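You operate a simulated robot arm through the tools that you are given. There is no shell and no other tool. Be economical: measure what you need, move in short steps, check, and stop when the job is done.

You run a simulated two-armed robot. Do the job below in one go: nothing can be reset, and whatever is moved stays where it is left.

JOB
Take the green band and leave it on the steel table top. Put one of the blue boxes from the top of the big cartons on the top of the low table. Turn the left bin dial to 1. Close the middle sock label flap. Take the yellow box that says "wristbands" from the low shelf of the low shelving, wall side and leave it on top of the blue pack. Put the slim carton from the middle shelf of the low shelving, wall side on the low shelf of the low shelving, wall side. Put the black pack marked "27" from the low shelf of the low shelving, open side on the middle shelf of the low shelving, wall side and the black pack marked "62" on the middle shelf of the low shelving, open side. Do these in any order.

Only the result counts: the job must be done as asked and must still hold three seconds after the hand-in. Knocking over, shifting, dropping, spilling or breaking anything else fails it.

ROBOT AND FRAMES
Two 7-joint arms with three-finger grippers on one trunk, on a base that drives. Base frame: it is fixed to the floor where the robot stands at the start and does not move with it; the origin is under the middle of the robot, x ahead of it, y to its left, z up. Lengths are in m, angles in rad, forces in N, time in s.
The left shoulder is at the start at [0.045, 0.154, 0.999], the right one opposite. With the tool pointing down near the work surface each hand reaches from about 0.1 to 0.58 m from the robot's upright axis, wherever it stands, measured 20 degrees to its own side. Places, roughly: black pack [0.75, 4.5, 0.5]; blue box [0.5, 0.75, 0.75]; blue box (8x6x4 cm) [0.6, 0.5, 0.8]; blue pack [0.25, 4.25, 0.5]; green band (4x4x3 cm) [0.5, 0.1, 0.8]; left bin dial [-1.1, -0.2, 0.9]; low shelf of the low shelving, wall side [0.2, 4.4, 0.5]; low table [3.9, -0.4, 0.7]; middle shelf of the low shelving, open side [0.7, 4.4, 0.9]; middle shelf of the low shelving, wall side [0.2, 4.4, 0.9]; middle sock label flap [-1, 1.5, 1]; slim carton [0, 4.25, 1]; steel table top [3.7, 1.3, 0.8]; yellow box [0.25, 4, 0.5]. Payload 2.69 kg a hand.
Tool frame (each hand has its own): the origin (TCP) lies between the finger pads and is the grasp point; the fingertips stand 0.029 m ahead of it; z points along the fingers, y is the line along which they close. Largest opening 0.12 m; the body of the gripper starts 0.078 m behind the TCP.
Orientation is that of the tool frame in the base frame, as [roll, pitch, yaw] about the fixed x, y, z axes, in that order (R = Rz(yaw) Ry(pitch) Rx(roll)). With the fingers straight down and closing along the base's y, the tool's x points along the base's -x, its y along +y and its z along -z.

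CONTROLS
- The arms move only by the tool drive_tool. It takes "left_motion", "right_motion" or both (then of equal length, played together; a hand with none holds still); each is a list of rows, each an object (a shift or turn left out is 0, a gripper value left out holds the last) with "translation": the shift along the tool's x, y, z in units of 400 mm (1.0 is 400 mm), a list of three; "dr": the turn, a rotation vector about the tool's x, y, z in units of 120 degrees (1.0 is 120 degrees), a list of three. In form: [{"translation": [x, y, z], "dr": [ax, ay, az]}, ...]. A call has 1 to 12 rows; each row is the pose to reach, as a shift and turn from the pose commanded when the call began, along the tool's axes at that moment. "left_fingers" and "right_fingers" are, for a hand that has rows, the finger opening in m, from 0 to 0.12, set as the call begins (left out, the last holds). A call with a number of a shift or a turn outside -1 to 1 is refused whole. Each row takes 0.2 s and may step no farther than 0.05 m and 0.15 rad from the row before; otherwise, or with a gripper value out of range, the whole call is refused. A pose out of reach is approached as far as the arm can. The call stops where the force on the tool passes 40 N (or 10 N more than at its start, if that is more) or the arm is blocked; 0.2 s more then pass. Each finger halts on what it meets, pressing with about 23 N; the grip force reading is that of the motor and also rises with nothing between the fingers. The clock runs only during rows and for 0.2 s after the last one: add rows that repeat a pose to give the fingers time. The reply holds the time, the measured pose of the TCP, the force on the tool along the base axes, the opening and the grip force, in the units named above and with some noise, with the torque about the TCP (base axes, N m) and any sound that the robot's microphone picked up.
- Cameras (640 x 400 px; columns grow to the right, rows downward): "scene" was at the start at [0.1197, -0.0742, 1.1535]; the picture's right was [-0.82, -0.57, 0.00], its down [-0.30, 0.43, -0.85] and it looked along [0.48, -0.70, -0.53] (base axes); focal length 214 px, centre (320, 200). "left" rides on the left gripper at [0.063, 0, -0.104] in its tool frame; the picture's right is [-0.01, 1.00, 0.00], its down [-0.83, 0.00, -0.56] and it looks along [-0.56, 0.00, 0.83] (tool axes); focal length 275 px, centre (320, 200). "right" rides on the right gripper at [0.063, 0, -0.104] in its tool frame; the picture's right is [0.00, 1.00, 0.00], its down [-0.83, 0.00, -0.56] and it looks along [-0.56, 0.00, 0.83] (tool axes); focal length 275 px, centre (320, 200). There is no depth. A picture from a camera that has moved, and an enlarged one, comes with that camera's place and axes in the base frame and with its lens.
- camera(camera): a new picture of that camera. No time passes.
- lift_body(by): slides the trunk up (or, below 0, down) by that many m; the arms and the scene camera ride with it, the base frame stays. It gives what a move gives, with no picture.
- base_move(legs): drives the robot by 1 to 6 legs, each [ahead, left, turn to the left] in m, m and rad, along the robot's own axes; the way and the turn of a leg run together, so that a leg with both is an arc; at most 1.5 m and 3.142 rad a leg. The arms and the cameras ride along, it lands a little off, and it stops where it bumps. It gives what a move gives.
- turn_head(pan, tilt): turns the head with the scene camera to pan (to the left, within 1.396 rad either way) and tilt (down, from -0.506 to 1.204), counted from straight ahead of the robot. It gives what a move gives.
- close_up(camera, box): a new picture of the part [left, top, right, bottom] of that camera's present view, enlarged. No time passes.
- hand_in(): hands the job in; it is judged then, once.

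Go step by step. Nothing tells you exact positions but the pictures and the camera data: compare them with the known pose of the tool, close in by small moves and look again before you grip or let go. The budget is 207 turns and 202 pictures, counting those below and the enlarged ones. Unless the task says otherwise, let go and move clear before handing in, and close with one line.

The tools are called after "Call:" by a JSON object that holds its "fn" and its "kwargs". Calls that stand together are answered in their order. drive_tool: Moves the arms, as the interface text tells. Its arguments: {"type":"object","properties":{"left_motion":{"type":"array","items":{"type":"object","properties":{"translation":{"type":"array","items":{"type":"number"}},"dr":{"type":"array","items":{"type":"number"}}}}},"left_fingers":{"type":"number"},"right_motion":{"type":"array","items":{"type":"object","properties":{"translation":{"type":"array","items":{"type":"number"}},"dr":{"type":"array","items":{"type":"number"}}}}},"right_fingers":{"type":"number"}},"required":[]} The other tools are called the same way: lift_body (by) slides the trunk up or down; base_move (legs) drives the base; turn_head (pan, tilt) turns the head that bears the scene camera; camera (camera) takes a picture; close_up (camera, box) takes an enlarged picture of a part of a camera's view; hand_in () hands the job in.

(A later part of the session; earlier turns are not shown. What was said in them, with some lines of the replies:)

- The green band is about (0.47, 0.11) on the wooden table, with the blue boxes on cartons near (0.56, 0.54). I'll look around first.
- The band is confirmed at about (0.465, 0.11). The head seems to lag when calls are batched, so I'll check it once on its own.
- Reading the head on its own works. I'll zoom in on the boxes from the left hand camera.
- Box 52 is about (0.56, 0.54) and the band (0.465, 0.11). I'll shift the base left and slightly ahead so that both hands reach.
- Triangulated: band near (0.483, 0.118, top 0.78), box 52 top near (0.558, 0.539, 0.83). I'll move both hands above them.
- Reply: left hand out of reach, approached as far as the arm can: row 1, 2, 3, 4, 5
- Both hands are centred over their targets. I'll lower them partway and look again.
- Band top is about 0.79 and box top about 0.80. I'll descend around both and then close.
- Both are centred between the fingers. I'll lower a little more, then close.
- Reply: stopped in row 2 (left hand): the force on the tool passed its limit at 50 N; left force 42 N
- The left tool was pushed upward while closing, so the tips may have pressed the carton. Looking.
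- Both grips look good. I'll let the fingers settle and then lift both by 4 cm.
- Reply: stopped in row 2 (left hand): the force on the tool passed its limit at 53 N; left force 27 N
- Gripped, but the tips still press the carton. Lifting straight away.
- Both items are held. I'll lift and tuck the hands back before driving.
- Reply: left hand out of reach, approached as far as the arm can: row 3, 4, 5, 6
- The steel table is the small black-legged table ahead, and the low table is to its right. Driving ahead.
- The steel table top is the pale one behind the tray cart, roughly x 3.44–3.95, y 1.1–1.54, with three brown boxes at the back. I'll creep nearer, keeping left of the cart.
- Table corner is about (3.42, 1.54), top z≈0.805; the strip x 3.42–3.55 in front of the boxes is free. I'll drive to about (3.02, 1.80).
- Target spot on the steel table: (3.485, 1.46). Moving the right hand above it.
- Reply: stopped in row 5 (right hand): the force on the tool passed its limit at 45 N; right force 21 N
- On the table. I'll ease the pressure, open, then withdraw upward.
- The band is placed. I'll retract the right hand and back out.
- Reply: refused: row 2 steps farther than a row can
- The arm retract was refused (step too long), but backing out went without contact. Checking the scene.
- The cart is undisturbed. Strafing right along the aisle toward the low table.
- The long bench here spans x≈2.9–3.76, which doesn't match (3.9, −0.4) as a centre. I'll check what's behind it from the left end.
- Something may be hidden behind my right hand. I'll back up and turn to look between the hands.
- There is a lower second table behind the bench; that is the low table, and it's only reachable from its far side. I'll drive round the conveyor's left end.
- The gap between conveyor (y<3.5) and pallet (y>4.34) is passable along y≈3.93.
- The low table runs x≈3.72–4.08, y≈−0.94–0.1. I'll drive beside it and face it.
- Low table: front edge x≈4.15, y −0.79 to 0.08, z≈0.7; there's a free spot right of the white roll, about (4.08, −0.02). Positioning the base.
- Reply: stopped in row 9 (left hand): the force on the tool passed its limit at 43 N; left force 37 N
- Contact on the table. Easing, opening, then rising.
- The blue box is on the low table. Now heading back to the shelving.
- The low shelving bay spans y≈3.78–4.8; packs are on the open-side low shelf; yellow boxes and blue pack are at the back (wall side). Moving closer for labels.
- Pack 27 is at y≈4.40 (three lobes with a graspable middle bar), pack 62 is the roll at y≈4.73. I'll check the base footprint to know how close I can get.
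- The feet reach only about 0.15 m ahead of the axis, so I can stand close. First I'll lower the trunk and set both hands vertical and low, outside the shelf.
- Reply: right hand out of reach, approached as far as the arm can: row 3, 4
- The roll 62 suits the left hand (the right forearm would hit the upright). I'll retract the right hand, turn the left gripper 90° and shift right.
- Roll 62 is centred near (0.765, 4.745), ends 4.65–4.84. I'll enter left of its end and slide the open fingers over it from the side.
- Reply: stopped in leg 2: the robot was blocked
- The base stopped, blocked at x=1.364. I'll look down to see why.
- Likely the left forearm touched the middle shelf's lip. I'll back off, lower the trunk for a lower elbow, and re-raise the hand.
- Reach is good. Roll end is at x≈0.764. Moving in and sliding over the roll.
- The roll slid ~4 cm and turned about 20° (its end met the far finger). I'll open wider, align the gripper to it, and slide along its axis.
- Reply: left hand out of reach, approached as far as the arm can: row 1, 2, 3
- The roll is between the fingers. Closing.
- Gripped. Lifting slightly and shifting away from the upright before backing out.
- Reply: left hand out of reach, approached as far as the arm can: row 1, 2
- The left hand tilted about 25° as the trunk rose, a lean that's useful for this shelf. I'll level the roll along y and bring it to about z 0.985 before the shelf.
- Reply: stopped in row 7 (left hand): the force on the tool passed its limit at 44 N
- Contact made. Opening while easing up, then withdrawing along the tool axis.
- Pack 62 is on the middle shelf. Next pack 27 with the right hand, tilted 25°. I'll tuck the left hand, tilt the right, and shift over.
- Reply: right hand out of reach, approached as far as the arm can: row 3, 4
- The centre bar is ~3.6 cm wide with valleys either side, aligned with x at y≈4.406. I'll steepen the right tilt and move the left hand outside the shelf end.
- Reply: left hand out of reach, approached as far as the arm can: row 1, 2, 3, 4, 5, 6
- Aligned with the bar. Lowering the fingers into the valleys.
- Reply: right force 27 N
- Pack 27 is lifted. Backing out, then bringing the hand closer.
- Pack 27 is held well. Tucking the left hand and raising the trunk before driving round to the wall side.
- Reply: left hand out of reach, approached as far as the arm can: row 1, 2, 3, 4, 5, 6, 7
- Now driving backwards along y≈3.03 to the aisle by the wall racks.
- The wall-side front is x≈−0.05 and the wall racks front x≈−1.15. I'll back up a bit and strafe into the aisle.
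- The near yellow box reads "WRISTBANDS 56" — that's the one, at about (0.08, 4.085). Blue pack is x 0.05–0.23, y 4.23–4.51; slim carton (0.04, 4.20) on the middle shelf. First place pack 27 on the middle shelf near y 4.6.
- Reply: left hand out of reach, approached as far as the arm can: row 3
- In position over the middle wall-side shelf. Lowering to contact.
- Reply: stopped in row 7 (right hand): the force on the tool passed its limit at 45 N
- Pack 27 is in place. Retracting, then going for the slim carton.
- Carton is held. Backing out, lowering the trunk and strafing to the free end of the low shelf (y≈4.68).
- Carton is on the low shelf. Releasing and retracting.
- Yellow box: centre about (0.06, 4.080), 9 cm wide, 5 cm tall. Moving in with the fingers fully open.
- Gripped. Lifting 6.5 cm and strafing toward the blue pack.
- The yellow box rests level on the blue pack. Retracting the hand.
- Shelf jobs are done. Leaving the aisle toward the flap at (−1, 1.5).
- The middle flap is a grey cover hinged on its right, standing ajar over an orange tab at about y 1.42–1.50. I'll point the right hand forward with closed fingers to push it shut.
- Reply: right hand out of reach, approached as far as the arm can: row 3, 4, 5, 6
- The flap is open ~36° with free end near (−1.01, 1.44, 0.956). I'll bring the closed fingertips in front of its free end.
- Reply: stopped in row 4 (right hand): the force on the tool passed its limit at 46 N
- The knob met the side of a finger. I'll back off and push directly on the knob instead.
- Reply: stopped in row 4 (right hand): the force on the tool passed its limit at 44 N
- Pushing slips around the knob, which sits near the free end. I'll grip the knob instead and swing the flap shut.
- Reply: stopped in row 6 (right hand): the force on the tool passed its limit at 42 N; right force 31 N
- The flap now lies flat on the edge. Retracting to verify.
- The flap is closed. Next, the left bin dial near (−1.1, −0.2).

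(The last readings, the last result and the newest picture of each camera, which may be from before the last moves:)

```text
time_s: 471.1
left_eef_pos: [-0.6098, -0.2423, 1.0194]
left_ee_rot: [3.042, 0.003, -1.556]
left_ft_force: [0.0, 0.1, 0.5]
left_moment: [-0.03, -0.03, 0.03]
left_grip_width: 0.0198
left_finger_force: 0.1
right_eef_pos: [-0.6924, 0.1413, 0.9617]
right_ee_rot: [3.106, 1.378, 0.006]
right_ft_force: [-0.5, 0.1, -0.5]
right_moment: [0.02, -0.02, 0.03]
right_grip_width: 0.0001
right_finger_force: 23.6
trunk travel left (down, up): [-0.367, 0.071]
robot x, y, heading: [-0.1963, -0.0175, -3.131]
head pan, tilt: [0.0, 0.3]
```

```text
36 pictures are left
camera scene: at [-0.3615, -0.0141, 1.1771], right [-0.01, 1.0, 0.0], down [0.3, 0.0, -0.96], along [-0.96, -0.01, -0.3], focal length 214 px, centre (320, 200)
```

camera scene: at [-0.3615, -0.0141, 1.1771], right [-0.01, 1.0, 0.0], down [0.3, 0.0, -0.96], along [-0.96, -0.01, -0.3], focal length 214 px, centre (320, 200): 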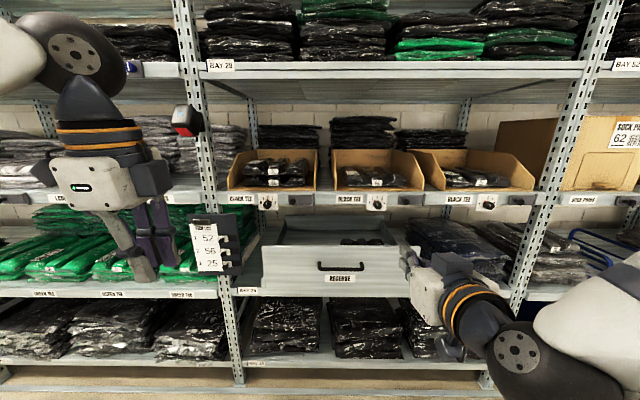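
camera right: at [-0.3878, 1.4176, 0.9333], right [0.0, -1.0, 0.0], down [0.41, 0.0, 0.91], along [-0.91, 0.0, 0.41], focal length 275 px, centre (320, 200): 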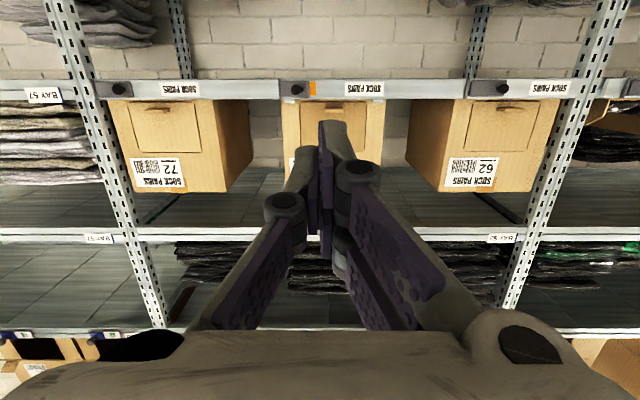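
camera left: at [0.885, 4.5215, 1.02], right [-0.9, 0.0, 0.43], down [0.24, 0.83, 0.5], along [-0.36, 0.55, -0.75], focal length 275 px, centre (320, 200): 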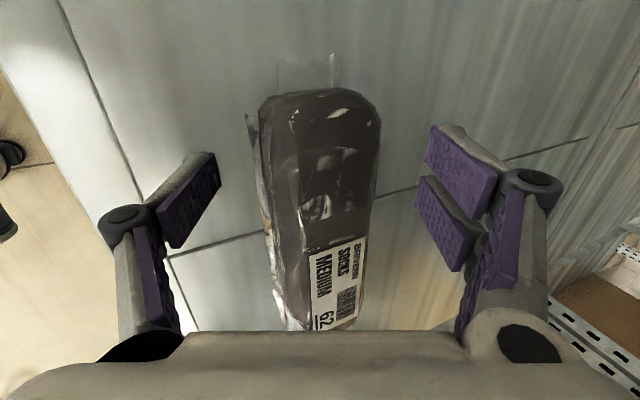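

Call:
{"fn": "close_up", "kwargs": {"camera": "scene", "box": [220, 180, 300, 220]}}

Call:
{"fn": "close_up", "kwargs": {"camera": "scene", "box": [340, 180, 420, 220]}}

```text
8.00 times, centred on (260, 200) of scene
camera zoom: at [-0.3615, -0.0141, 1.1771], right [-0.01, 1.0, 0.0], down [0.3, 0.0, -0.96], along [-0.96, -0.01, -0.3], focal length 1716 px, centre (800, 200)
```

zoom: 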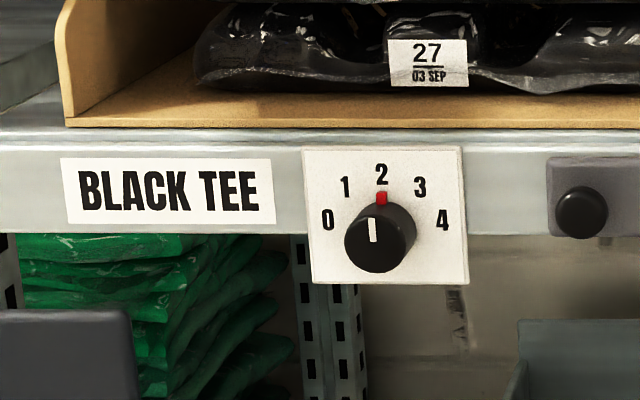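

```text
8.00 times, centred on (380, 200) of scene
camera zoom: at [-0.3615, -0.0141, 1.1771], right [-0.01, 1.0, 0.0], down [0.3, 0.0, -0.96], along [-0.96, -0.01, -0.3], focal length 1716 px, centre (-160, 200)
```

zoom: 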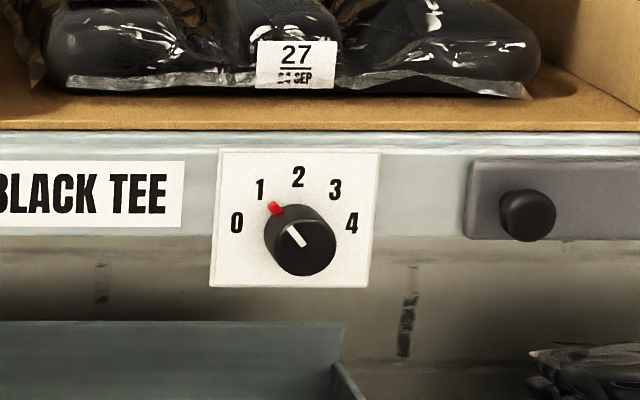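

Left dial points to 2; it must turn 45° counter-clockwise to 1. The knob axis is near (y −0.196, z 0.948). I'll align the right hand with it.

Call:
{"fn": "base_move", "kwargs": {"legs": [[0.0, 0.335, -0.01]]}}

Call:
{"fn": "drive_tool", "kwargs": {"right_motion": [{"dr": [0, -0.045, 0]}, {"dr": [0, -0.085, 0]}, {"dr": [0, -0.085, 0]}], "right_fingers": 0.07}}

Call:
{"fn": "camera", "kwargs": {"camera": "right"}}

```text
time_s: 474.2
left_eef_pos: [-0.6116, -0.5688, 1.0198]
left_ee_rot: [3.042, 0.002, -1.569]
left_ft_force: [-0.2, 0.4, 0.4]
left_moment: [0.02, 0.0, -0.02]
left_grip_width: 0.0203
left_finger_force: 0.0
right_eef_pos: [-0.6907, -0.1837, 0.9617]
right_ee_rot: [3.106, 1.377, -0.005]
right_ft_force: [-0.4, -0.1, 0.0]
right_moment: [0.02, 0.03, -0.02]
right_grip_width: 0.0
right_finger_force: 23.2
trunk travel left (down, up): [-0.367, 0.071]
robot x, y, heading: [-0.1979, -0.344, 3.142]
head pan, tilt: [0.0, 0.3]
```

```text
time_s: 475.0
left_eef_pos: [-0.6103, -0.5679, 1.0204]
left_ee_rot: [3.04, 0.004, -1.568]
left_ft_force: [-0.4, -0.3, -0.5]
left_moment: [0.01, -0.02, 0.0]
left_grip_width: 0.02
left_finger_force: 0.0
right_eef_pos: [-0.6905, -0.182, 0.9617]
right_ee_rot: [2.685, 1.555, -0.426]
right_ft_force: [0.0, 0.2, -0.6]
right_moment: [-0.02, 0.01, 0.01]
right_grip_width: 0.0697
right_finger_force: 0.0
trunk travel left (down, up): [-0.367, 0.071]
robot x, y, heading: [-0.1981, -0.3449, 3.138]
head pan, tilt: [0.0, 0.3]
```

```text
33 pictures are left
camera right: at [-0.5845, -0.1804, 0.9009], right [0.03, -1.0, 0.0], down [0.54, 0.02, 0.84], along [-0.84, -0.02, 0.54], focal length 275 px, centre (320, 200)
```

right: 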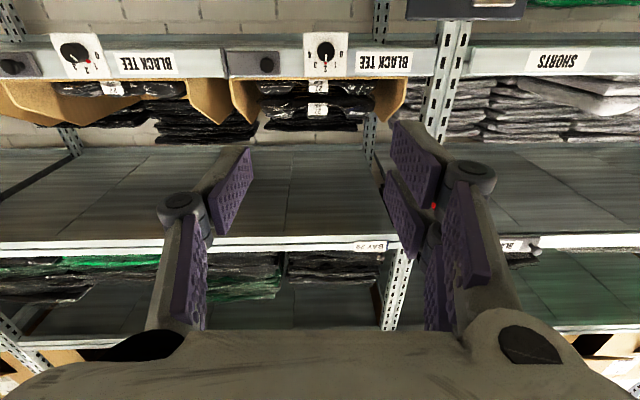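

Call:
{"fn": "drive_tool", "kwargs": {"right_motion": [{"translation": [0.055, 0.04, 0]}]}}

Call:
{"fn": "base_move", "kwargs": {"legs": [[0.22, 0.0, 0.0]]}}

Call:
{"fn": "camera", "kwargs": {"camera": "right"}}

```text
time_s: 475.4
left_eef_pos: [-0.6115, -0.5688, 1.0198]
left_ee_rot: [3.043, 0.002, -1.57]
left_ft_force: [-0.3, 0.0, 0.0]
left_moment: [-0.01, -0.02, 0.0]
left_grip_width: 0.0201
left_finger_force: 0.1
right_eef_pos: [-0.6894, -0.2002, 0.9407]
right_ee_rot: [2.704, 1.552, -0.408]
right_ft_force: [0.0, 1.1, 0.3]
right_moment: [0.01, -0.02, -0.05]
right_grip_width: 0.0699
right_finger_force: 0.0
trunk travel left (down, up): [-0.367, 0.071]
robot x, y, heading: [-0.2003, -0.3456, 3.142]
head pan, tilt: [0.0, 0.3]
```

```text
time_s: 477.1
left_eef_pos: [-0.8342, -0.5688, 1.0201]
left_ee_rot: [3.044, 0.002, -1.566]
left_ft_force: [-0.3, -0.9, -0.2]
left_moment: [0.0, -0.03, -0.04]
left_grip_width: 0.0198
left_finger_force: 0.0
right_eef_pos: [-0.9114, -0.2002, 0.9406]
right_ee_rot: [2.724, 1.553, -0.388]
right_ft_force: [-0.5, 0.2, 0.6]
right_moment: [-0.02, -0.01, 0.01]
right_grip_width: 0.07
right_finger_force: 0.1
trunk travel left (down, up): [-0.367, 0.071]
robot x, y, heading: [-0.4203, -0.3427, 3.142]
head pan, tilt: [0.0, 0.3]
```

```text
32 pictures are left
camera right: at [-0.8058, -0.1968, 0.8797], right [0.03, -1.0, 0.0], down [0.54, 0.02, 0.84], along [-0.84, -0.02, 0.54], focal length 275 px, centre (320, 200)
```

right: 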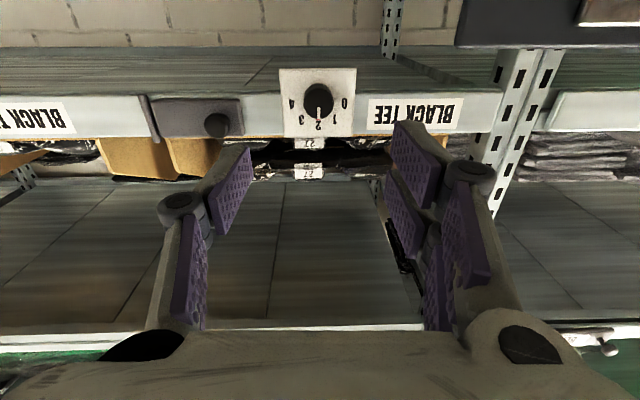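

Call:
{"fn": "drive_tool", "kwargs": {"right_motion": [{"translation": [0.003, -0.002, 0.1]}, {"translation": [0.005, -0.005, 0.2]}, {"translation": [0.008, -0.008, 0.25]}]}}

Call:
{"fn": "camera", "kwargs": {"camera": "right"}}

```text
time_s: 477.9
left_eef_pos: [-0.8317, -0.5696, 1.0215]
left_ee_rot: [3.042, 0.002, -1.569]
left_ft_force: [0.6, 0.0, -0.1]
left_moment: [-0.04, 0.01, 0.02]
left_grip_width: 0.0198
left_finger_force: 0.1
right_eef_pos: [-1.0116, -0.1989, 0.9365]
right_ee_rot: [2.74, 1.555, -0.37]
right_ft_force: [-0.8, -0.6, -0.2]
right_moment: [0.01, 0.02, -0.03]
right_grip_width: 0.07
right_finger_force: 0.0
trunk travel left (down, up): [-0.367, 0.071]
robot x, y, heading: [-0.4209, -0.3416, 3.14]
head pan, tilt: [0.0, 0.3]
```

```text
31 pictures are left
camera right: at [-0.9061, -0.197, 0.875], right [0.03, -1.0, 0.0], down [0.54, 0.02, 0.84], along [-0.84, -0.02, 0.54], focal length 275 px, centre (320, 200)
```

right: 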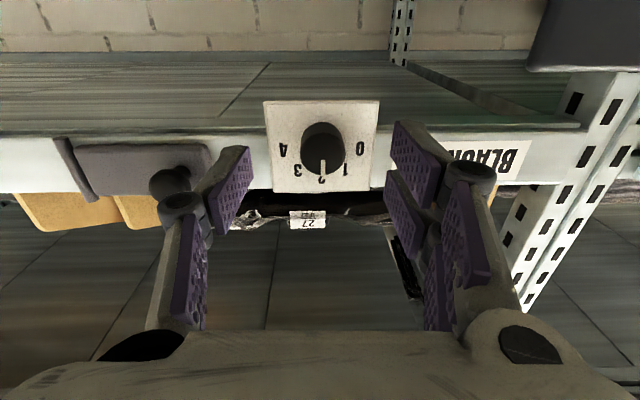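

Call:
{"fn": "drive_tool", "kwargs": {"right_motion": [{"translation": [-0.006, 0.005, 0.05]}, {"translation": [-0.006, 0.005, 0.08]}, {"translation": [-0.006, 0.005, 0.1]}]}}

Call:
{"fn": "camera", "kwargs": {"camera": "right"}}

```text
time_s: 478.7
left_eef_pos: [-0.8321, -0.5686, 1.0198]
left_ee_rot: [3.042, 0.002, -1.568]
left_ft_force: [0.7, -0.2, 0.1]
left_moment: [0.04, 0.0, 0.01]
left_grip_width: 0.0199
left_finger_force: 0.0
right_eef_pos: [-1.0511, -0.2021, 0.9384]
right_ee_rot: [2.71, 1.557, -0.401]
right_ft_force: [0.4, 0.7, 0.6]
right_moment: [0.01, 0.0, 0.03]
right_grip_width: 0.0703
right_finger_force: 0.1
trunk travel left (down, up): [-0.367, 0.071]
robot x, y, heading: [-0.4193, -0.3425, 3.143]
head pan, tilt: [0.0, 0.3]
```

```text
30 pictures are left
camera right: at [-0.9462, -0.1993, 0.8765], right [0.03, -1.0, 0.0], down [0.54, 0.02, 0.84], along [-0.84, -0.02, 0.54], focal length 275 px, centre (320, 200)
```

right: 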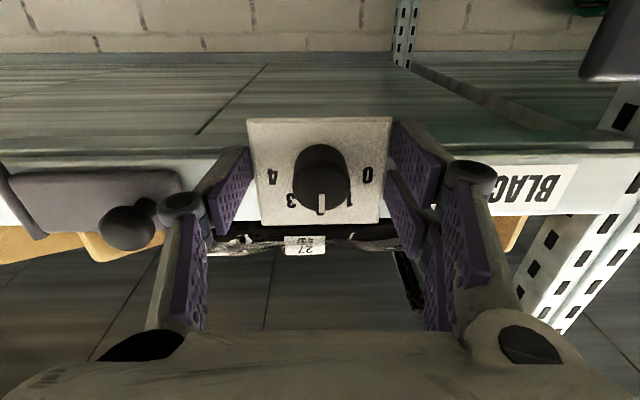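

Call:
{"fn": "drive_tool", "kwargs": {"right_motion": [{"translation": [0, 0, 0.012]}, {"translation": [0, 0, 0.012]}, {"translation": [0, 0, 0.012]}, {"translation": [0, 0, 0.012]}], "right_fingers": 0.0}}

Call:
{"fn": "camera", "kwargs": {"camera": "right"}}

```text
time_s: 479.3
left_eef_pos: [-0.8287, -0.5677, 1.0226]
left_ee_rot: [3.039, 0.003, -1.567]
left_ft_force: [-0.4, -0.4, -0.4]
left_moment: [0.0, -0.01, 0.0]
left_grip_width: 0.0198
left_finger_force: 0.1
right_eef_pos: [-1.052, -0.2021, 0.9379]
right_ee_rot: [2.921, 1.554, -0.188]
right_ft_force: [22.1, 6.3, 3.0]
right_moment: [-0.12, 0.92, 1.87]
right_grip_width: 0.0687
right_finger_force: 44.9
trunk travel left (down, up): [-0.367, 0.071]
robot x, y, heading: [-0.4172, -0.3415, 3.137]
head pan, tilt: [0.0, 0.3]
stopped in row 3 (right hand): the force on the tool passed its limit at 41 N (the readings are from after the stop); the commanded pose is now the measured one
```

```text
29 pictures are left
camera right: at [-0.9459, -0.1985, 0.8767], right [0.03, -1.0, 0.0], down [0.54, 0.02, 0.84], along [-0.84, -0.03, 0.54], focal length 275 px, centre (320, 200)
```

right: 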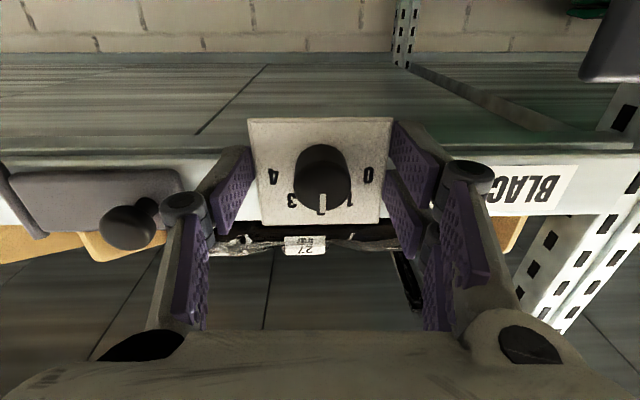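

The tips are against the plate's sides. Backing off 1.2 cm, then closing on the knob.

Call:
{"fn": "drive_tool", "kwargs": {"right_motion": [{"translation": [0, 0, -0.015]}, {"translation": [0, 0, -0.03]}], "right_fingers": 0.075}}

Call:
{"fn": "drive_tool", "kwargs": {"right_motion": [{}, {}, {}, {}], "right_fingers": 0.0}}

Call:
{"fn": "camera", "kwargs": {"camera": "right"}}

```text
time_s: 479.9
left_eef_pos: [-0.8316, -0.5692, 1.0217]
left_ee_rot: [3.042, 0.0, -1.569]
left_ft_force: [0.5, 0.3, 0.8]
left_moment: [0.01, -0.02, 0.0]
left_grip_width: 0.02
left_finger_force: 0.1
right_eef_pos: [-1.043, -0.2024, 0.936]
right_ee_rot: [2.928, 1.549, -0.18]
right_ft_force: [0.1, 0.2, -0.2]
right_moment: [0.0, 0.0, 0.0]
right_grip_width: 0.075
right_finger_force: 0.0
trunk travel left (down, up): [-0.367, 0.071]
robot x, y, heading: [-0.4212, -0.3431, 3.143]
head pan, tilt: [0.0, 0.3]
```

```text
time_s: 480.9
left_eef_pos: [-0.8302, -0.5693, 1.0195]
left_ee_rot: [3.043, 0.002, -1.57]
left_ft_force: [-0.6, 0.0, -0.1]
left_moment: [-0.01, 0.02, 0.01]
left_grip_width: 0.02
left_finger_force: 0.1
right_eef_pos: [-1.0416, -0.2014, 0.9363]
right_ee_rot: [2.946, 1.551, -0.162]
right_ft_force: [4.3, -0.6, -0.5]
right_moment: [0.02, 0.0, -0.35]
right_grip_width: 0.0267
right_finger_force: 44.8
trunk travel left (down, up): [-0.367, 0.071]
robot x, y, heading: [-0.4198, -0.3432, 3.144]
head pan, tilt: [0.0, 0.3]
```

```text
28 pictures are left
camera right: at [-0.9366, -0.1991, 0.8753], right [0.03, -1.0, 0.0], down [0.54, 0.02, 0.84], along [-0.84, -0.03, 0.54], focal length 275 px, centre (320, 200)
```

right: 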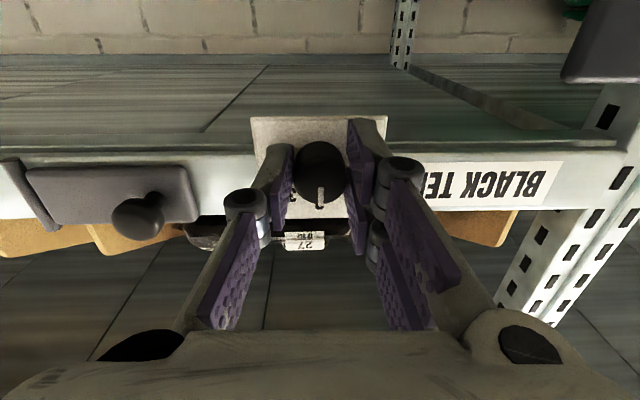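

The knob is gripped. Turning 45° counter-clockwise (negative about tool z).

Call:
{"fn": "drive_tool", "kwargs": {"right_motion": [{"dr": [0, 0, -0.0625]}, {"dr": [0, 0, -0.125]}, {"dr": [0, 0, -0.1875]}, {"dr": [0, 0, -0.25]}, {"dr": [0, 0, -0.3125]}, {"dr": [0, 0, -0.375]}]}}

Call:
{"fn": "camera", "kwargs": {"camera": "right"}}

```text
time_s: 482.3
left_eef_pos: [-0.8314, -0.5671, 1.0209]
left_ee_rot: [3.041, 0.002, -1.57]
left_ft_force: [0.4, 1.0, -0.2]
left_moment: [0.03, -0.01, -0.01]
left_grip_width: 0.0201
left_finger_force: 0.1
right_eef_pos: [-1.0432, -0.1987, 0.937]
right_ee_rot: [-1.595, 0.789, 1.579]
right_ft_force: [1.6, 13.2, 7.9]
right_moment: [-0.07, -0.43, -1.54]
right_grip_width: 0.0264
right_finger_force: 44.7
trunk travel left (down, up): [-0.367, 0.071]
robot x, y, heading: [-0.4213, -0.3463, 3.142]
head pan, tilt: [0.0, 0.3]
```

```text
27 pictures are left
camera right: at [-0.9386, -0.1519, 0.8948], right [0.03, -0.71, -0.71], down [0.56, -0.57, 0.6], along [-0.83, -0.42, 0.38], focal length 275 px, centre (320, 200)
```

right: 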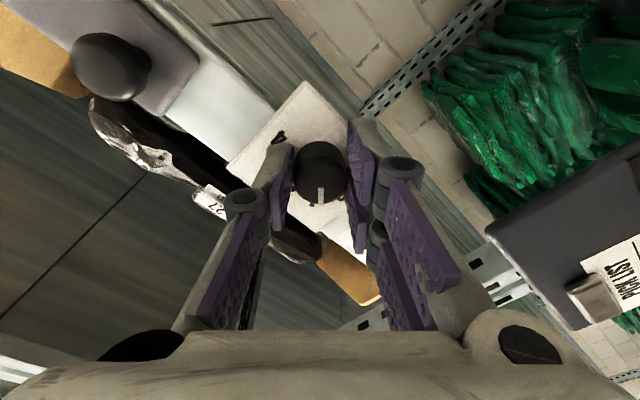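

The dial turned with the gripper. Opening and backing off to check.

Call:
{"fn": "drive_tool", "kwargs": {"right_motion": [{}, {}], "right_fingers": 0.06}}

Call:
{"fn": "drive_tool", "kwargs": {"right_motion": [{"translation": [0, 0, -0.1]}, {"translation": [0, 0, -0.2]}, {"translation": [0, 0, -0.3]}, {"translation": [0, 0, -0.4]}]}}

Call:
{"fn": "base_move", "kwargs": {"legs": [[-0.2, 0.0, 0.0]]}}

Call:
{"fn": "turn_head", "kwargs": {"pan": -0.15, "tilt": 0.3}}

Call:
{"fn": "camera", "kwargs": {"camera": "scene"}}

```text
time_s: 482.9
left_eef_pos: [-0.8313, -0.5676, 1.0208]
left_ee_rot: [3.043, 0.003, -1.567]
left_ft_force: [0.9, -0.9, 0.3]
left_moment: [0.02, 0.02, -0.03]
left_grip_width: 0.0199
left_finger_force: 0.1
right_eef_pos: [-1.0431, -0.204, 0.9349]
right_ee_rot: [-1.6, 0.792, 1.581]
right_ft_force: [-0.3, 0.4, -0.3]
right_moment: [-0.01, -0.01, 0.01]
right_grip_width: 0.06
right_finger_force: 0.1
trunk travel left (down, up): [-0.367, 0.071]
robot x, y, heading: [-0.4173, -0.3439, 3.144]
head pan, tilt: [0.0, 0.3]
```

```text
time_s: 483.9
left_eef_pos: [-0.8319, -0.5686, 1.0201]
left_ee_rot: [3.042, 0.002, -1.567]
left_ft_force: [-0.6, 0.4, -0.2]
left_moment: [0.03, -0.02, -0.02]
left_grip_width: 0.02
left_finger_force: 0.0
right_eef_pos: [-0.8945, -0.1994, 0.9369]
right_ee_rot: [-1.6, 0.791, 1.578]
right_ft_force: [0.2, -0.8, 0.2]
right_moment: [0.03, -0.01, -0.01]
right_grip_width: 0.0599
right_finger_force: 0.0
right hand out of reach, approached as far as the arm can: row 4
trunk travel left (down, up): [-0.367, 0.071]
robot x, y, heading: [-0.4178, -0.3409, 3.14]
head pan, tilt: [0.0, 0.3]
```

```text
time_s: 485.5
left_eef_pos: [-0.6311, -0.5695, 1.0202]
left_ee_rot: [3.042, 0.001, -1.569]
left_ft_force: [0.9, 0.0, -0.4]
left_moment: [0.01, 0.08, 0.0]
left_grip_width: 0.0197
left_finger_force: 0.2
right_eef_pos: [-0.6927, -0.2001, 0.937]
right_ee_rot: [-1.6, 0.789, 1.58]
right_ft_force: [0.2, -0.4, 0.6]
right_moment: [0.02, -0.03, 0.01]
right_grip_width: 0.0602
right_finger_force: 0.0
trunk travel left (down, up): [-0.367, 0.071]
robot x, y, heading: [-0.2181, -0.3406, 3.141]
head pan, tilt: [0.0, 0.3]
```

```text
time_s: 486.2
left_eef_pos: [-0.631, -0.5678, 1.0196]
left_ee_rot: [3.042, 0.001, -1.569]
left_ft_force: [-0.1, 0.0, -0.1]
left_moment: [0.0, 0.0, 0.02]
left_grip_width: 0.0199
left_finger_force: 0.0
right_eef_pos: [-0.693, -0.2002, 0.9382]
right_ee_rot: [-1.599, 0.789, 1.578]
right_ft_force: [0.3, 0.1, -0.3]
right_moment: [0.02, 0.02, -0.01]
right_grip_width: 0.06
right_finger_force: 0.0
trunk travel left (down, up): [-0.367, 0.071]
robot x, y, heading: [-0.2162, -0.3447, 3.139]
head pan, tilt: [-0.15, 0.3]
```

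```text
26 pictures are left
camera scene: at [-0.3788, -0.3298, 1.1771], right [0.15, 0.99, 0.0], down [0.29, -0.04, -0.96], along [-0.94, 0.14, -0.3], focal length 214 px, centre (320, 200)
```

scene: 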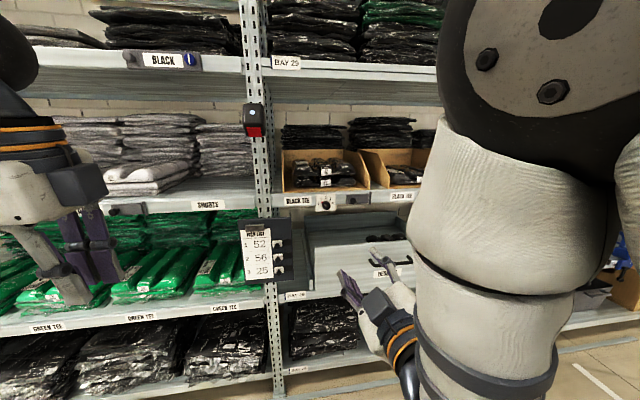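

Call:
{"fn": "close_up", "kwargs": {"camera": "scene", "box": [300, 190, 350, 220]}}

```text
12.80 times, centred on (325, 205) of scene
camera zoom: at [-0.3788, -0.3298, 1.1771], right [0.15, 0.99, 0.0], down [0.29, -0.04, -0.96], along [-0.94, 0.14, -0.3], focal length 2745 px, centre (256, 136)
```

zoom: 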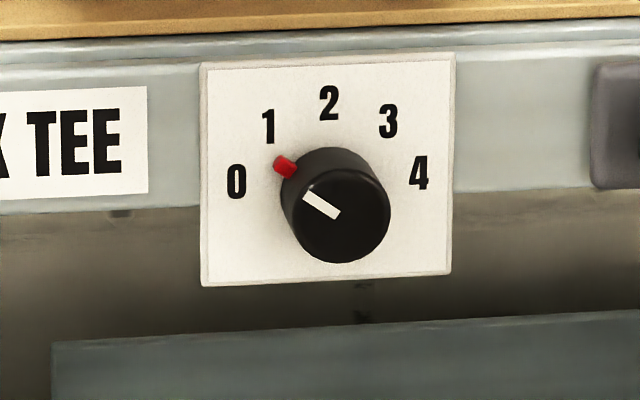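

The dial overshot: it's ~17° past "1" (dragged on release). I'll regrip at this orientation and turn it back about 17°.

Call:
{"fn": "base_move", "kwargs": {"legs": [[0.2, 0.0, 0.0]]}}

Call:
{"fn": "drive_tool", "kwargs": {"right_motion": [{"translation": [0.007, -0.014, 0.09]}, {"translation": [0.007, -0.014, 0.18]}, {"translation": [0.007, -0.014, 0.26]}]}}

Call:
{"fn": "camera", "kwargs": {"camera": "right"}}

```text
time_s: 487.8
left_eef_pos: [-0.8337, -0.5677, 1.0193]
left_ee_rot: [3.045, 0.001, -1.57]
left_ft_force: [-0.4, 0.0, -0.4]
left_moment: [-0.01, -0.09, -0.01]
left_grip_width: 0.0199
left_finger_force: 0.1
right_eef_pos: [-0.8962, -0.1998, 0.9364]
right_ee_rot: [-1.602, 0.79, 1.579]
right_ft_force: [-0.2, 0.0, 0.1]
right_moment: [0.01, 0.0, 0.01]
right_grip_width: 0.0599
right_finger_force: 0.1
trunk travel left (down, up): [-0.367, 0.071]
robot x, y, heading: [-0.4186, -0.3458, 3.139]
head pan, tilt: [-0.15, 0.3]
```

```text
time_s: 488.6
left_eef_pos: [-0.8334, -0.5694, 1.0206]
left_ee_rot: [3.041, 0.002, -1.569]
left_ft_force: [1.0, -0.9, 0.1]
left_moment: [0.03, 0.01, 0.01]
left_grip_width: 0.02
left_finger_force: 0.1
right_eef_pos: [-0.9984, -0.1957, 0.9351]
right_ee_rot: [-1.601, 0.789, 1.58]
right_ft_force: [-0.5, -0.3, -0.1]
right_moment: [-0.04, 0.01, 0.0]
right_grip_width: 0.0603
right_finger_force: 0.1
trunk travel left (down, up): [-0.367, 0.071]
robot x, y, heading: [-0.4267, -0.345, 3.142]
head pan, tilt: [-0.15, 0.3]
```

```text
24 pictures are left
camera right: at [-0.8933, -0.1477, 0.8938], right [0.04, -0.71, -0.71], down [0.56, -0.57, 0.6], along [-0.83, -0.42, 0.38], focal length 275 px, centre (320, 200)
```

right: 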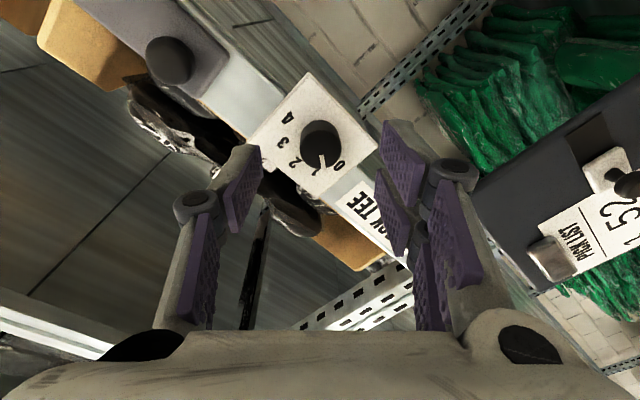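

Call:
{"fn": "drive_tool", "kwargs": {"right_motion": [{"translation": [0, 0, 0.06]}, {"translation": [0.003, -0.002, 0.11]}]}}

Call:
{"fn": "camera", "kwargs": {"camera": "right"}}

```text
time_s: 489.2
left_eef_pos: [-0.8331, -0.5691, 1.0199]
left_ee_rot: [3.043, 0.002, -1.569]
left_ft_force: [-0.8, 0.4, -0.3]
left_moment: [0.02, 0.02, -0.02]
left_grip_width: 0.02
left_finger_force: 0.1
right_eef_pos: [-1.0425, -0.1962, 0.9361]
right_ee_rot: [-1.599, 0.791, 1.581]
right_ft_force: [-1.0, 0.6, -0.2]
right_moment: [0.03, 0.01, -0.01]
right_grip_width: 0.0599
right_finger_force: 0.1
trunk travel left (down, up): [-0.367, 0.071]
robot x, y, heading: [-0.4219, -0.3416, 3.139]
head pan, tilt: [-0.15, 0.3]
```

```text
23 pictures are left
camera right: at [-0.9382, -0.149, 0.8937], right [0.04, -0.71, -0.71], down [0.56, -0.57, 0.6], along [-0.83, -0.42, 0.38], focal length 275 px, centre (320, 200)
```

right: 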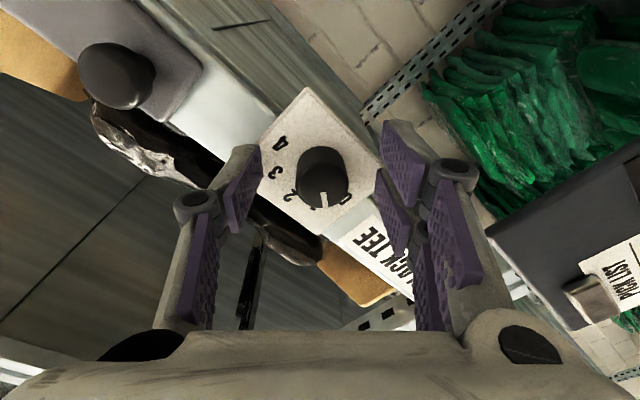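

Call:
{"fn": "drive_tool", "kwargs": {"right_motion": [{}, {}, {}], "right_fingers": 0.0}}

Call:
{"fn": "drive_tool", "kwargs": {"right_motion": [{"dr": [0, 0, 0.066]}, {"dr": [0, 0, 0.1333]}]}}

Call:
{"fn": "camera", "kwargs": {"camera": "right"}}

```text
time_s: 490.0
left_eef_pos: [-0.8344, -0.5682, 1.0198]
left_ee_rot: [3.042, 0.002, -1.569]
left_ft_force: [-0.3, 0.2, 0.1]
left_moment: [0.01, 0.0, -0.03]
left_grip_width: 0.02
left_finger_force: 0.2
right_eef_pos: [-1.041, -0.1958, 0.9351]
right_ee_rot: [-1.6, 0.789, 1.58]
right_ft_force: [2.1, -2.9, -3.5]
right_moment: [0.04, 0.54, 0.05]
right_grip_width: 0.0265
right_finger_force: 44.9
trunk travel left (down, up): [-0.367, 0.071]
robot x, y, heading: [-0.4186, -0.3446, 3.143]
head pan, tilt: [-0.15, 0.3]
```

```text
time_s: 490.6
left_eef_pos: [-0.832, -0.5696, 1.0201]
left_ee_rot: [3.042, 0.004, -1.568]
left_ft_force: [0.3, -0.1, -0.2]
left_moment: [0.01, -0.02, 0.0]
left_grip_width: 0.0198
left_finger_force: 0.0
right_eef_pos: [-1.0416, -0.1982, 0.934]
right_ee_rot: [-1.623, 1.069, 1.56]
right_ft_force: [12.6, -9.9, -12.5]
right_moment: [0.07, 0.98, 0.52]
right_grip_width: 0.0267
right_finger_force: 44.6
trunk travel left (down, up): [-0.367, 0.071]
robot x, y, heading: [-0.4217, -0.3432, 3.139]
head pan, tilt: [-0.15, 0.3]
```

```text
22 pictures are left
camera right: at [-0.937, -0.1647, 0.882], right [0.04, -0.87, -0.48], down [0.55, -0.39, 0.74], along [-0.83, -0.3, 0.47], focal length 275 px, centre (320, 200)
```

right: 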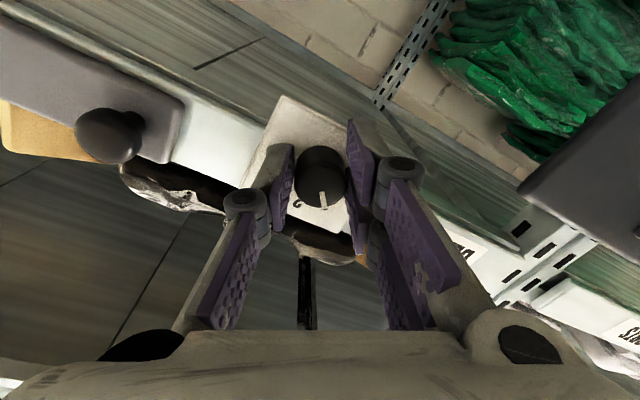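

Call:
{"fn": "drive_tool", "kwargs": {"right_motion": [{"translation": [0, 0.01, -0.003]}]}}

```text
time_s: 491.0
left_eef_pos: [-0.8338, -0.5679, 1.0199]
left_ee_rot: [3.043, 0.003, -1.569]
left_ft_force: [0.2, -0.1, -0.4]
left_moment: [-0.02, 0.0, 0.04]
left_grip_width: 0.02
left_finger_force: 0.1
right_eef_pos: [-1.0418, -0.1981, 0.9339]
right_ee_rot: [-1.615, 1.072, 1.558]
right_ft_force: [5.9, -3.4, -5.9]
right_moment: [0.08, -1.08, -0.67]
right_grip_width: 0.0264
right_finger_force: 45.1
trunk travel left (down, up): [-0.367, 0.071]
robot x, y, heading: [-0.42, -0.3451, 3.135]
head pan, tilt: [-0.15, 0.3]
```

Call:
{"fn": "drive_tool", "kwargs": {"right_motion": [{"translation": [0, 0.006, -0.003]}, {"translation": [0, 0.006, -0.003]}]}}

Call:
{"fn": "drive_tool", "kwargs": {"right_motion": [{}, {}], "right_fingers": 0.06}}

Call:
{"fn": "drive_tool", "kwargs": {"right_motion": [{"translation": [0, 0, -0.1]}, {"translation": [0, 0, -0.2]}, {"translation": [0, 0, -0.3]}]}}

Call:
{"fn": "base_move", "kwargs": {"legs": [[-0.2, 0.0, 0.0]]}}

Call:
{"fn": "close_up", "kwargs": {"camera": "scene", "box": [300, 190, 350, 220]}}

```text
time_s: 491.6
left_eef_pos: [-0.8345, -0.5667, 1.0212]
left_ee_rot: [3.042, 0.002, -1.57]
left_ft_force: [-0.2, 0.0, 0.5]
left_moment: [0.01, -0.02, 0.04]
left_grip_width: 0.0199
left_finger_force: 0.1
right_eef_pos: [-1.042, -0.1985, 0.9345]
right_ee_rot: [-1.605, 1.072, 1.567]
right_ft_force: [-10.7, 8.5, 2.8]
right_moment: [-0.1, -0.81, -1.29]
right_grip_width: 0.0263
right_finger_force: 45.1
trunk travel left (down, up): [-0.367, 0.071]
robot x, y, heading: [-0.4199, -0.3432, 3.14]
head pan, tilt: [-0.15, 0.3]
```

```text
time_s: 492.2
left_eef_pos: [-0.8332, -0.5685, 1.0195]
left_ee_rot: [3.042, 0.002, -1.569]
left_ft_force: [-0.2, 0.0, 0.5]
left_moment: [0.0, 0.02, 0.0]
left_grip_width: 0.0202
left_finger_force: 0.1
right_eef_pos: [-1.0407, -0.2017, 0.9323]
right_ee_rot: [-1.612, 1.069, 1.565]
right_ft_force: [-0.1, 0.9, 1.1]
right_moment: [-0.03, -0.01, -0.02]
right_grip_width: 0.0599
right_finger_force: 0.1
trunk travel left (down, up): [-0.367, 0.071]
robot x, y, heading: [-0.4179, -0.3417, 3.137]
head pan, tilt: [-0.15, 0.3]
```

```text
time_s: 493.0
left_eef_pos: [-0.832, -0.5671, 1.0208]
left_ee_rot: [3.042, 0.001, -1.569]
left_ft_force: [1.3, 0.7, 1.0]
left_moment: [-0.01, 0.04, 0.04]
left_grip_width: 0.0201
left_finger_force: 0.0
right_eef_pos: [-0.9183, -0.2002, 0.9355]
right_ee_rot: [-1.61, 1.071, 1.565]
right_ft_force: [0.5, -0.7, -0.8]
right_moment: [0.0, 0.0, 0.01]
right_grip_width: 0.06
right_finger_force: 0.1
trunk travel left (down, up): [-0.367, 0.071]
robot x, y, heading: [-0.4222, -0.3478, 3.136]
head pan, tilt: [-0.15, 0.3]
```

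```text
time_s: 494.6
left_eef_pos: [-0.6342, -0.5694, 1.021]
left_ee_rot: [3.043, 0.002, -1.564]
left_ft_force: [-0.3, 0.7, -0.7]
left_moment: [0.01, 0.04, -0.03]
left_grip_width: 0.0201
left_finger_force: 0.0
right_eef_pos: [-0.7216, -0.203, 0.9354]
right_ee_rot: [-1.61, 1.07, 1.568]
right_ft_force: [-0.4, -0.2, 0.5]
right_moment: [0.03, 0.01, -0.02]
right_grip_width: 0.0599
right_finger_force: 0.0
trunk travel left (down, up): [-0.367, 0.071]
robot x, y, heading: [-0.2184, -0.3448, -3.143]
head pan, tilt: [-0.15, 0.3]
```

```text
12.80 times, centred on (325, 205) of scene
camera zoom: at [-0.3818, -0.33, 1.1772], right [0.15, 0.99, 0.0], down [0.29, -0.04, -0.96], along [-0.94, 0.14, -0.3], focal length 2745 px, centre (256, 136)
```

zoom: 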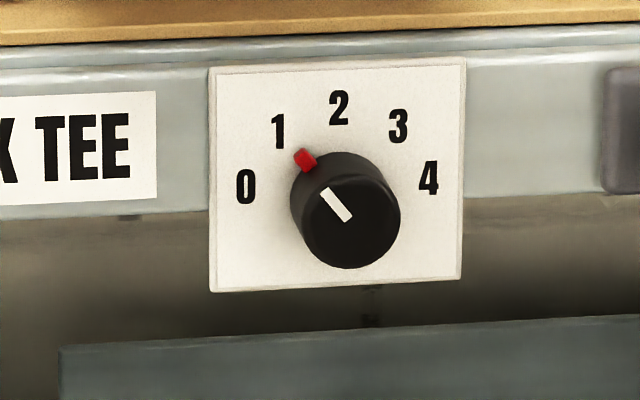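

The dial now reads 1. I'll do a quick final check of the flap against its closed neighbour.

Call:
{"fn": "base_move", "kwargs": {"legs": [[0.1, -0.9, 0.0], [0.0, -0.9, 0.0]]}}

Call:
{"fn": "turn_head", "kwargs": {"pan": 0.0, "tilt": 0.25}}

Call:
{"fn": "close_up", "kwargs": {"camera": "scene", "box": [220, 160, 420, 285]}}

```text
time_s: 508.9
left_eef_pos: [-0.7356, 1.2519, 1.0201]
left_ee_rot: [3.039, 0.001, -1.56]
left_ft_force: [0.7, -0.1, -0.2]
left_moment: [0.03, 0.01, 0.03]
left_grip_width: 0.02
left_finger_force: 0.0
right_eef_pos: [-0.8248, 1.62, 0.9365]
right_ee_rot: [-1.613, 1.071, 1.57]
right_ft_force: [0.5, 0.5, -0.5]
right_moment: [-0.01, 0.02, 0.02]
right_grip_width: 0.0602
right_finger_force: 0.1
trunk travel left (down, up): [-0.367, 0.071]
robot x, y, heading: [-0.3259, 1.4792, -3.133]
head pan, tilt: [-0.15, 0.3]
```

```text
time_s: 509.6
left_eef_pos: [-0.7346, 1.2522, 1.021]
left_ee_rot: [3.043, 0.004, -1.56]
left_ft_force: [0.0, -0.2, -0.1]
left_moment: [-0.01, 0.0, -0.02]
left_grip_width: 0.0199
left_finger_force: 0.0
right_eef_pos: [-0.8244, 1.6197, 0.9357]
right_ee_rot: [-1.613, 1.07, 1.571]
right_ft_force: [0.4, 0.4, -0.3]
right_moment: [-0.01, 0.03, -0.01]
right_grip_width: 0.0602
right_finger_force: 0.0
trunk travel left (down, up): [-0.367, 0.071]
robot x, y, heading: [-0.3228, 1.4784, -3.135]
head pan, tilt: [0.0, 0.25]
```

```text
3.20 times, centred on (320, 222) of scene
camera zoom: at [-0.4858, 1.4787, 1.1818], right [0.0, 1.0, 0.0], down [0.25, 0.0, -0.97], along [-0.97, 0.0, -0.25], focal length 686 px, centre (320, 128)
```

zoom: 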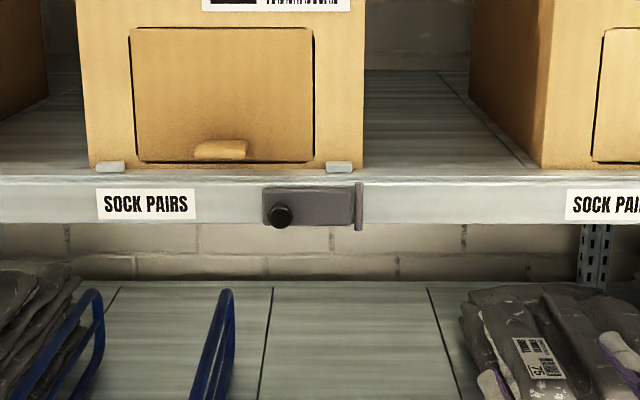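

The flap is flat and everything else is placed. Backing clear and handing in.

Call:
{"fn": "base_move", "kwargs": {"legs": [[-0.2, 0.0, 0.0]]}}

Call:
{"fn": "hand_in", "kwargs": {}}

```text
time_s: 511.2
left_eef_pos: [-0.5369, 1.2528, 1.0207]
left_ee_rot: [3.045, 0.003, -1.565]
left_ft_force: [0.4, -0.5, 0.2]
left_moment: [0.01, 0.02, -0.02]
left_grip_width: 0.0202
left_finger_force: 0.0
right_eef_pos: [-0.6254, 1.6213, 0.9354]
right_ee_rot: [-1.612, 1.07, 1.569]
right_ft_force: [-0.1, 0.5, -0.1]
right_moment: [0.01, -0.04, 0.0]
right_grip_width: 0.06
right_finger_force: 0.0
trunk travel left (down, up): [-0.367, 0.071]
robot x, y, heading: [-0.122, 1.4824, -3.137]
head pan, tilt: [0.0, 0.25]
```

```text
The job is handed in.
```

All eight tasks are done and the job is handed in: the band, blue box, wristbands box, slim carton and both black packs are placed, the flap is closed, and the left dial reads 1.
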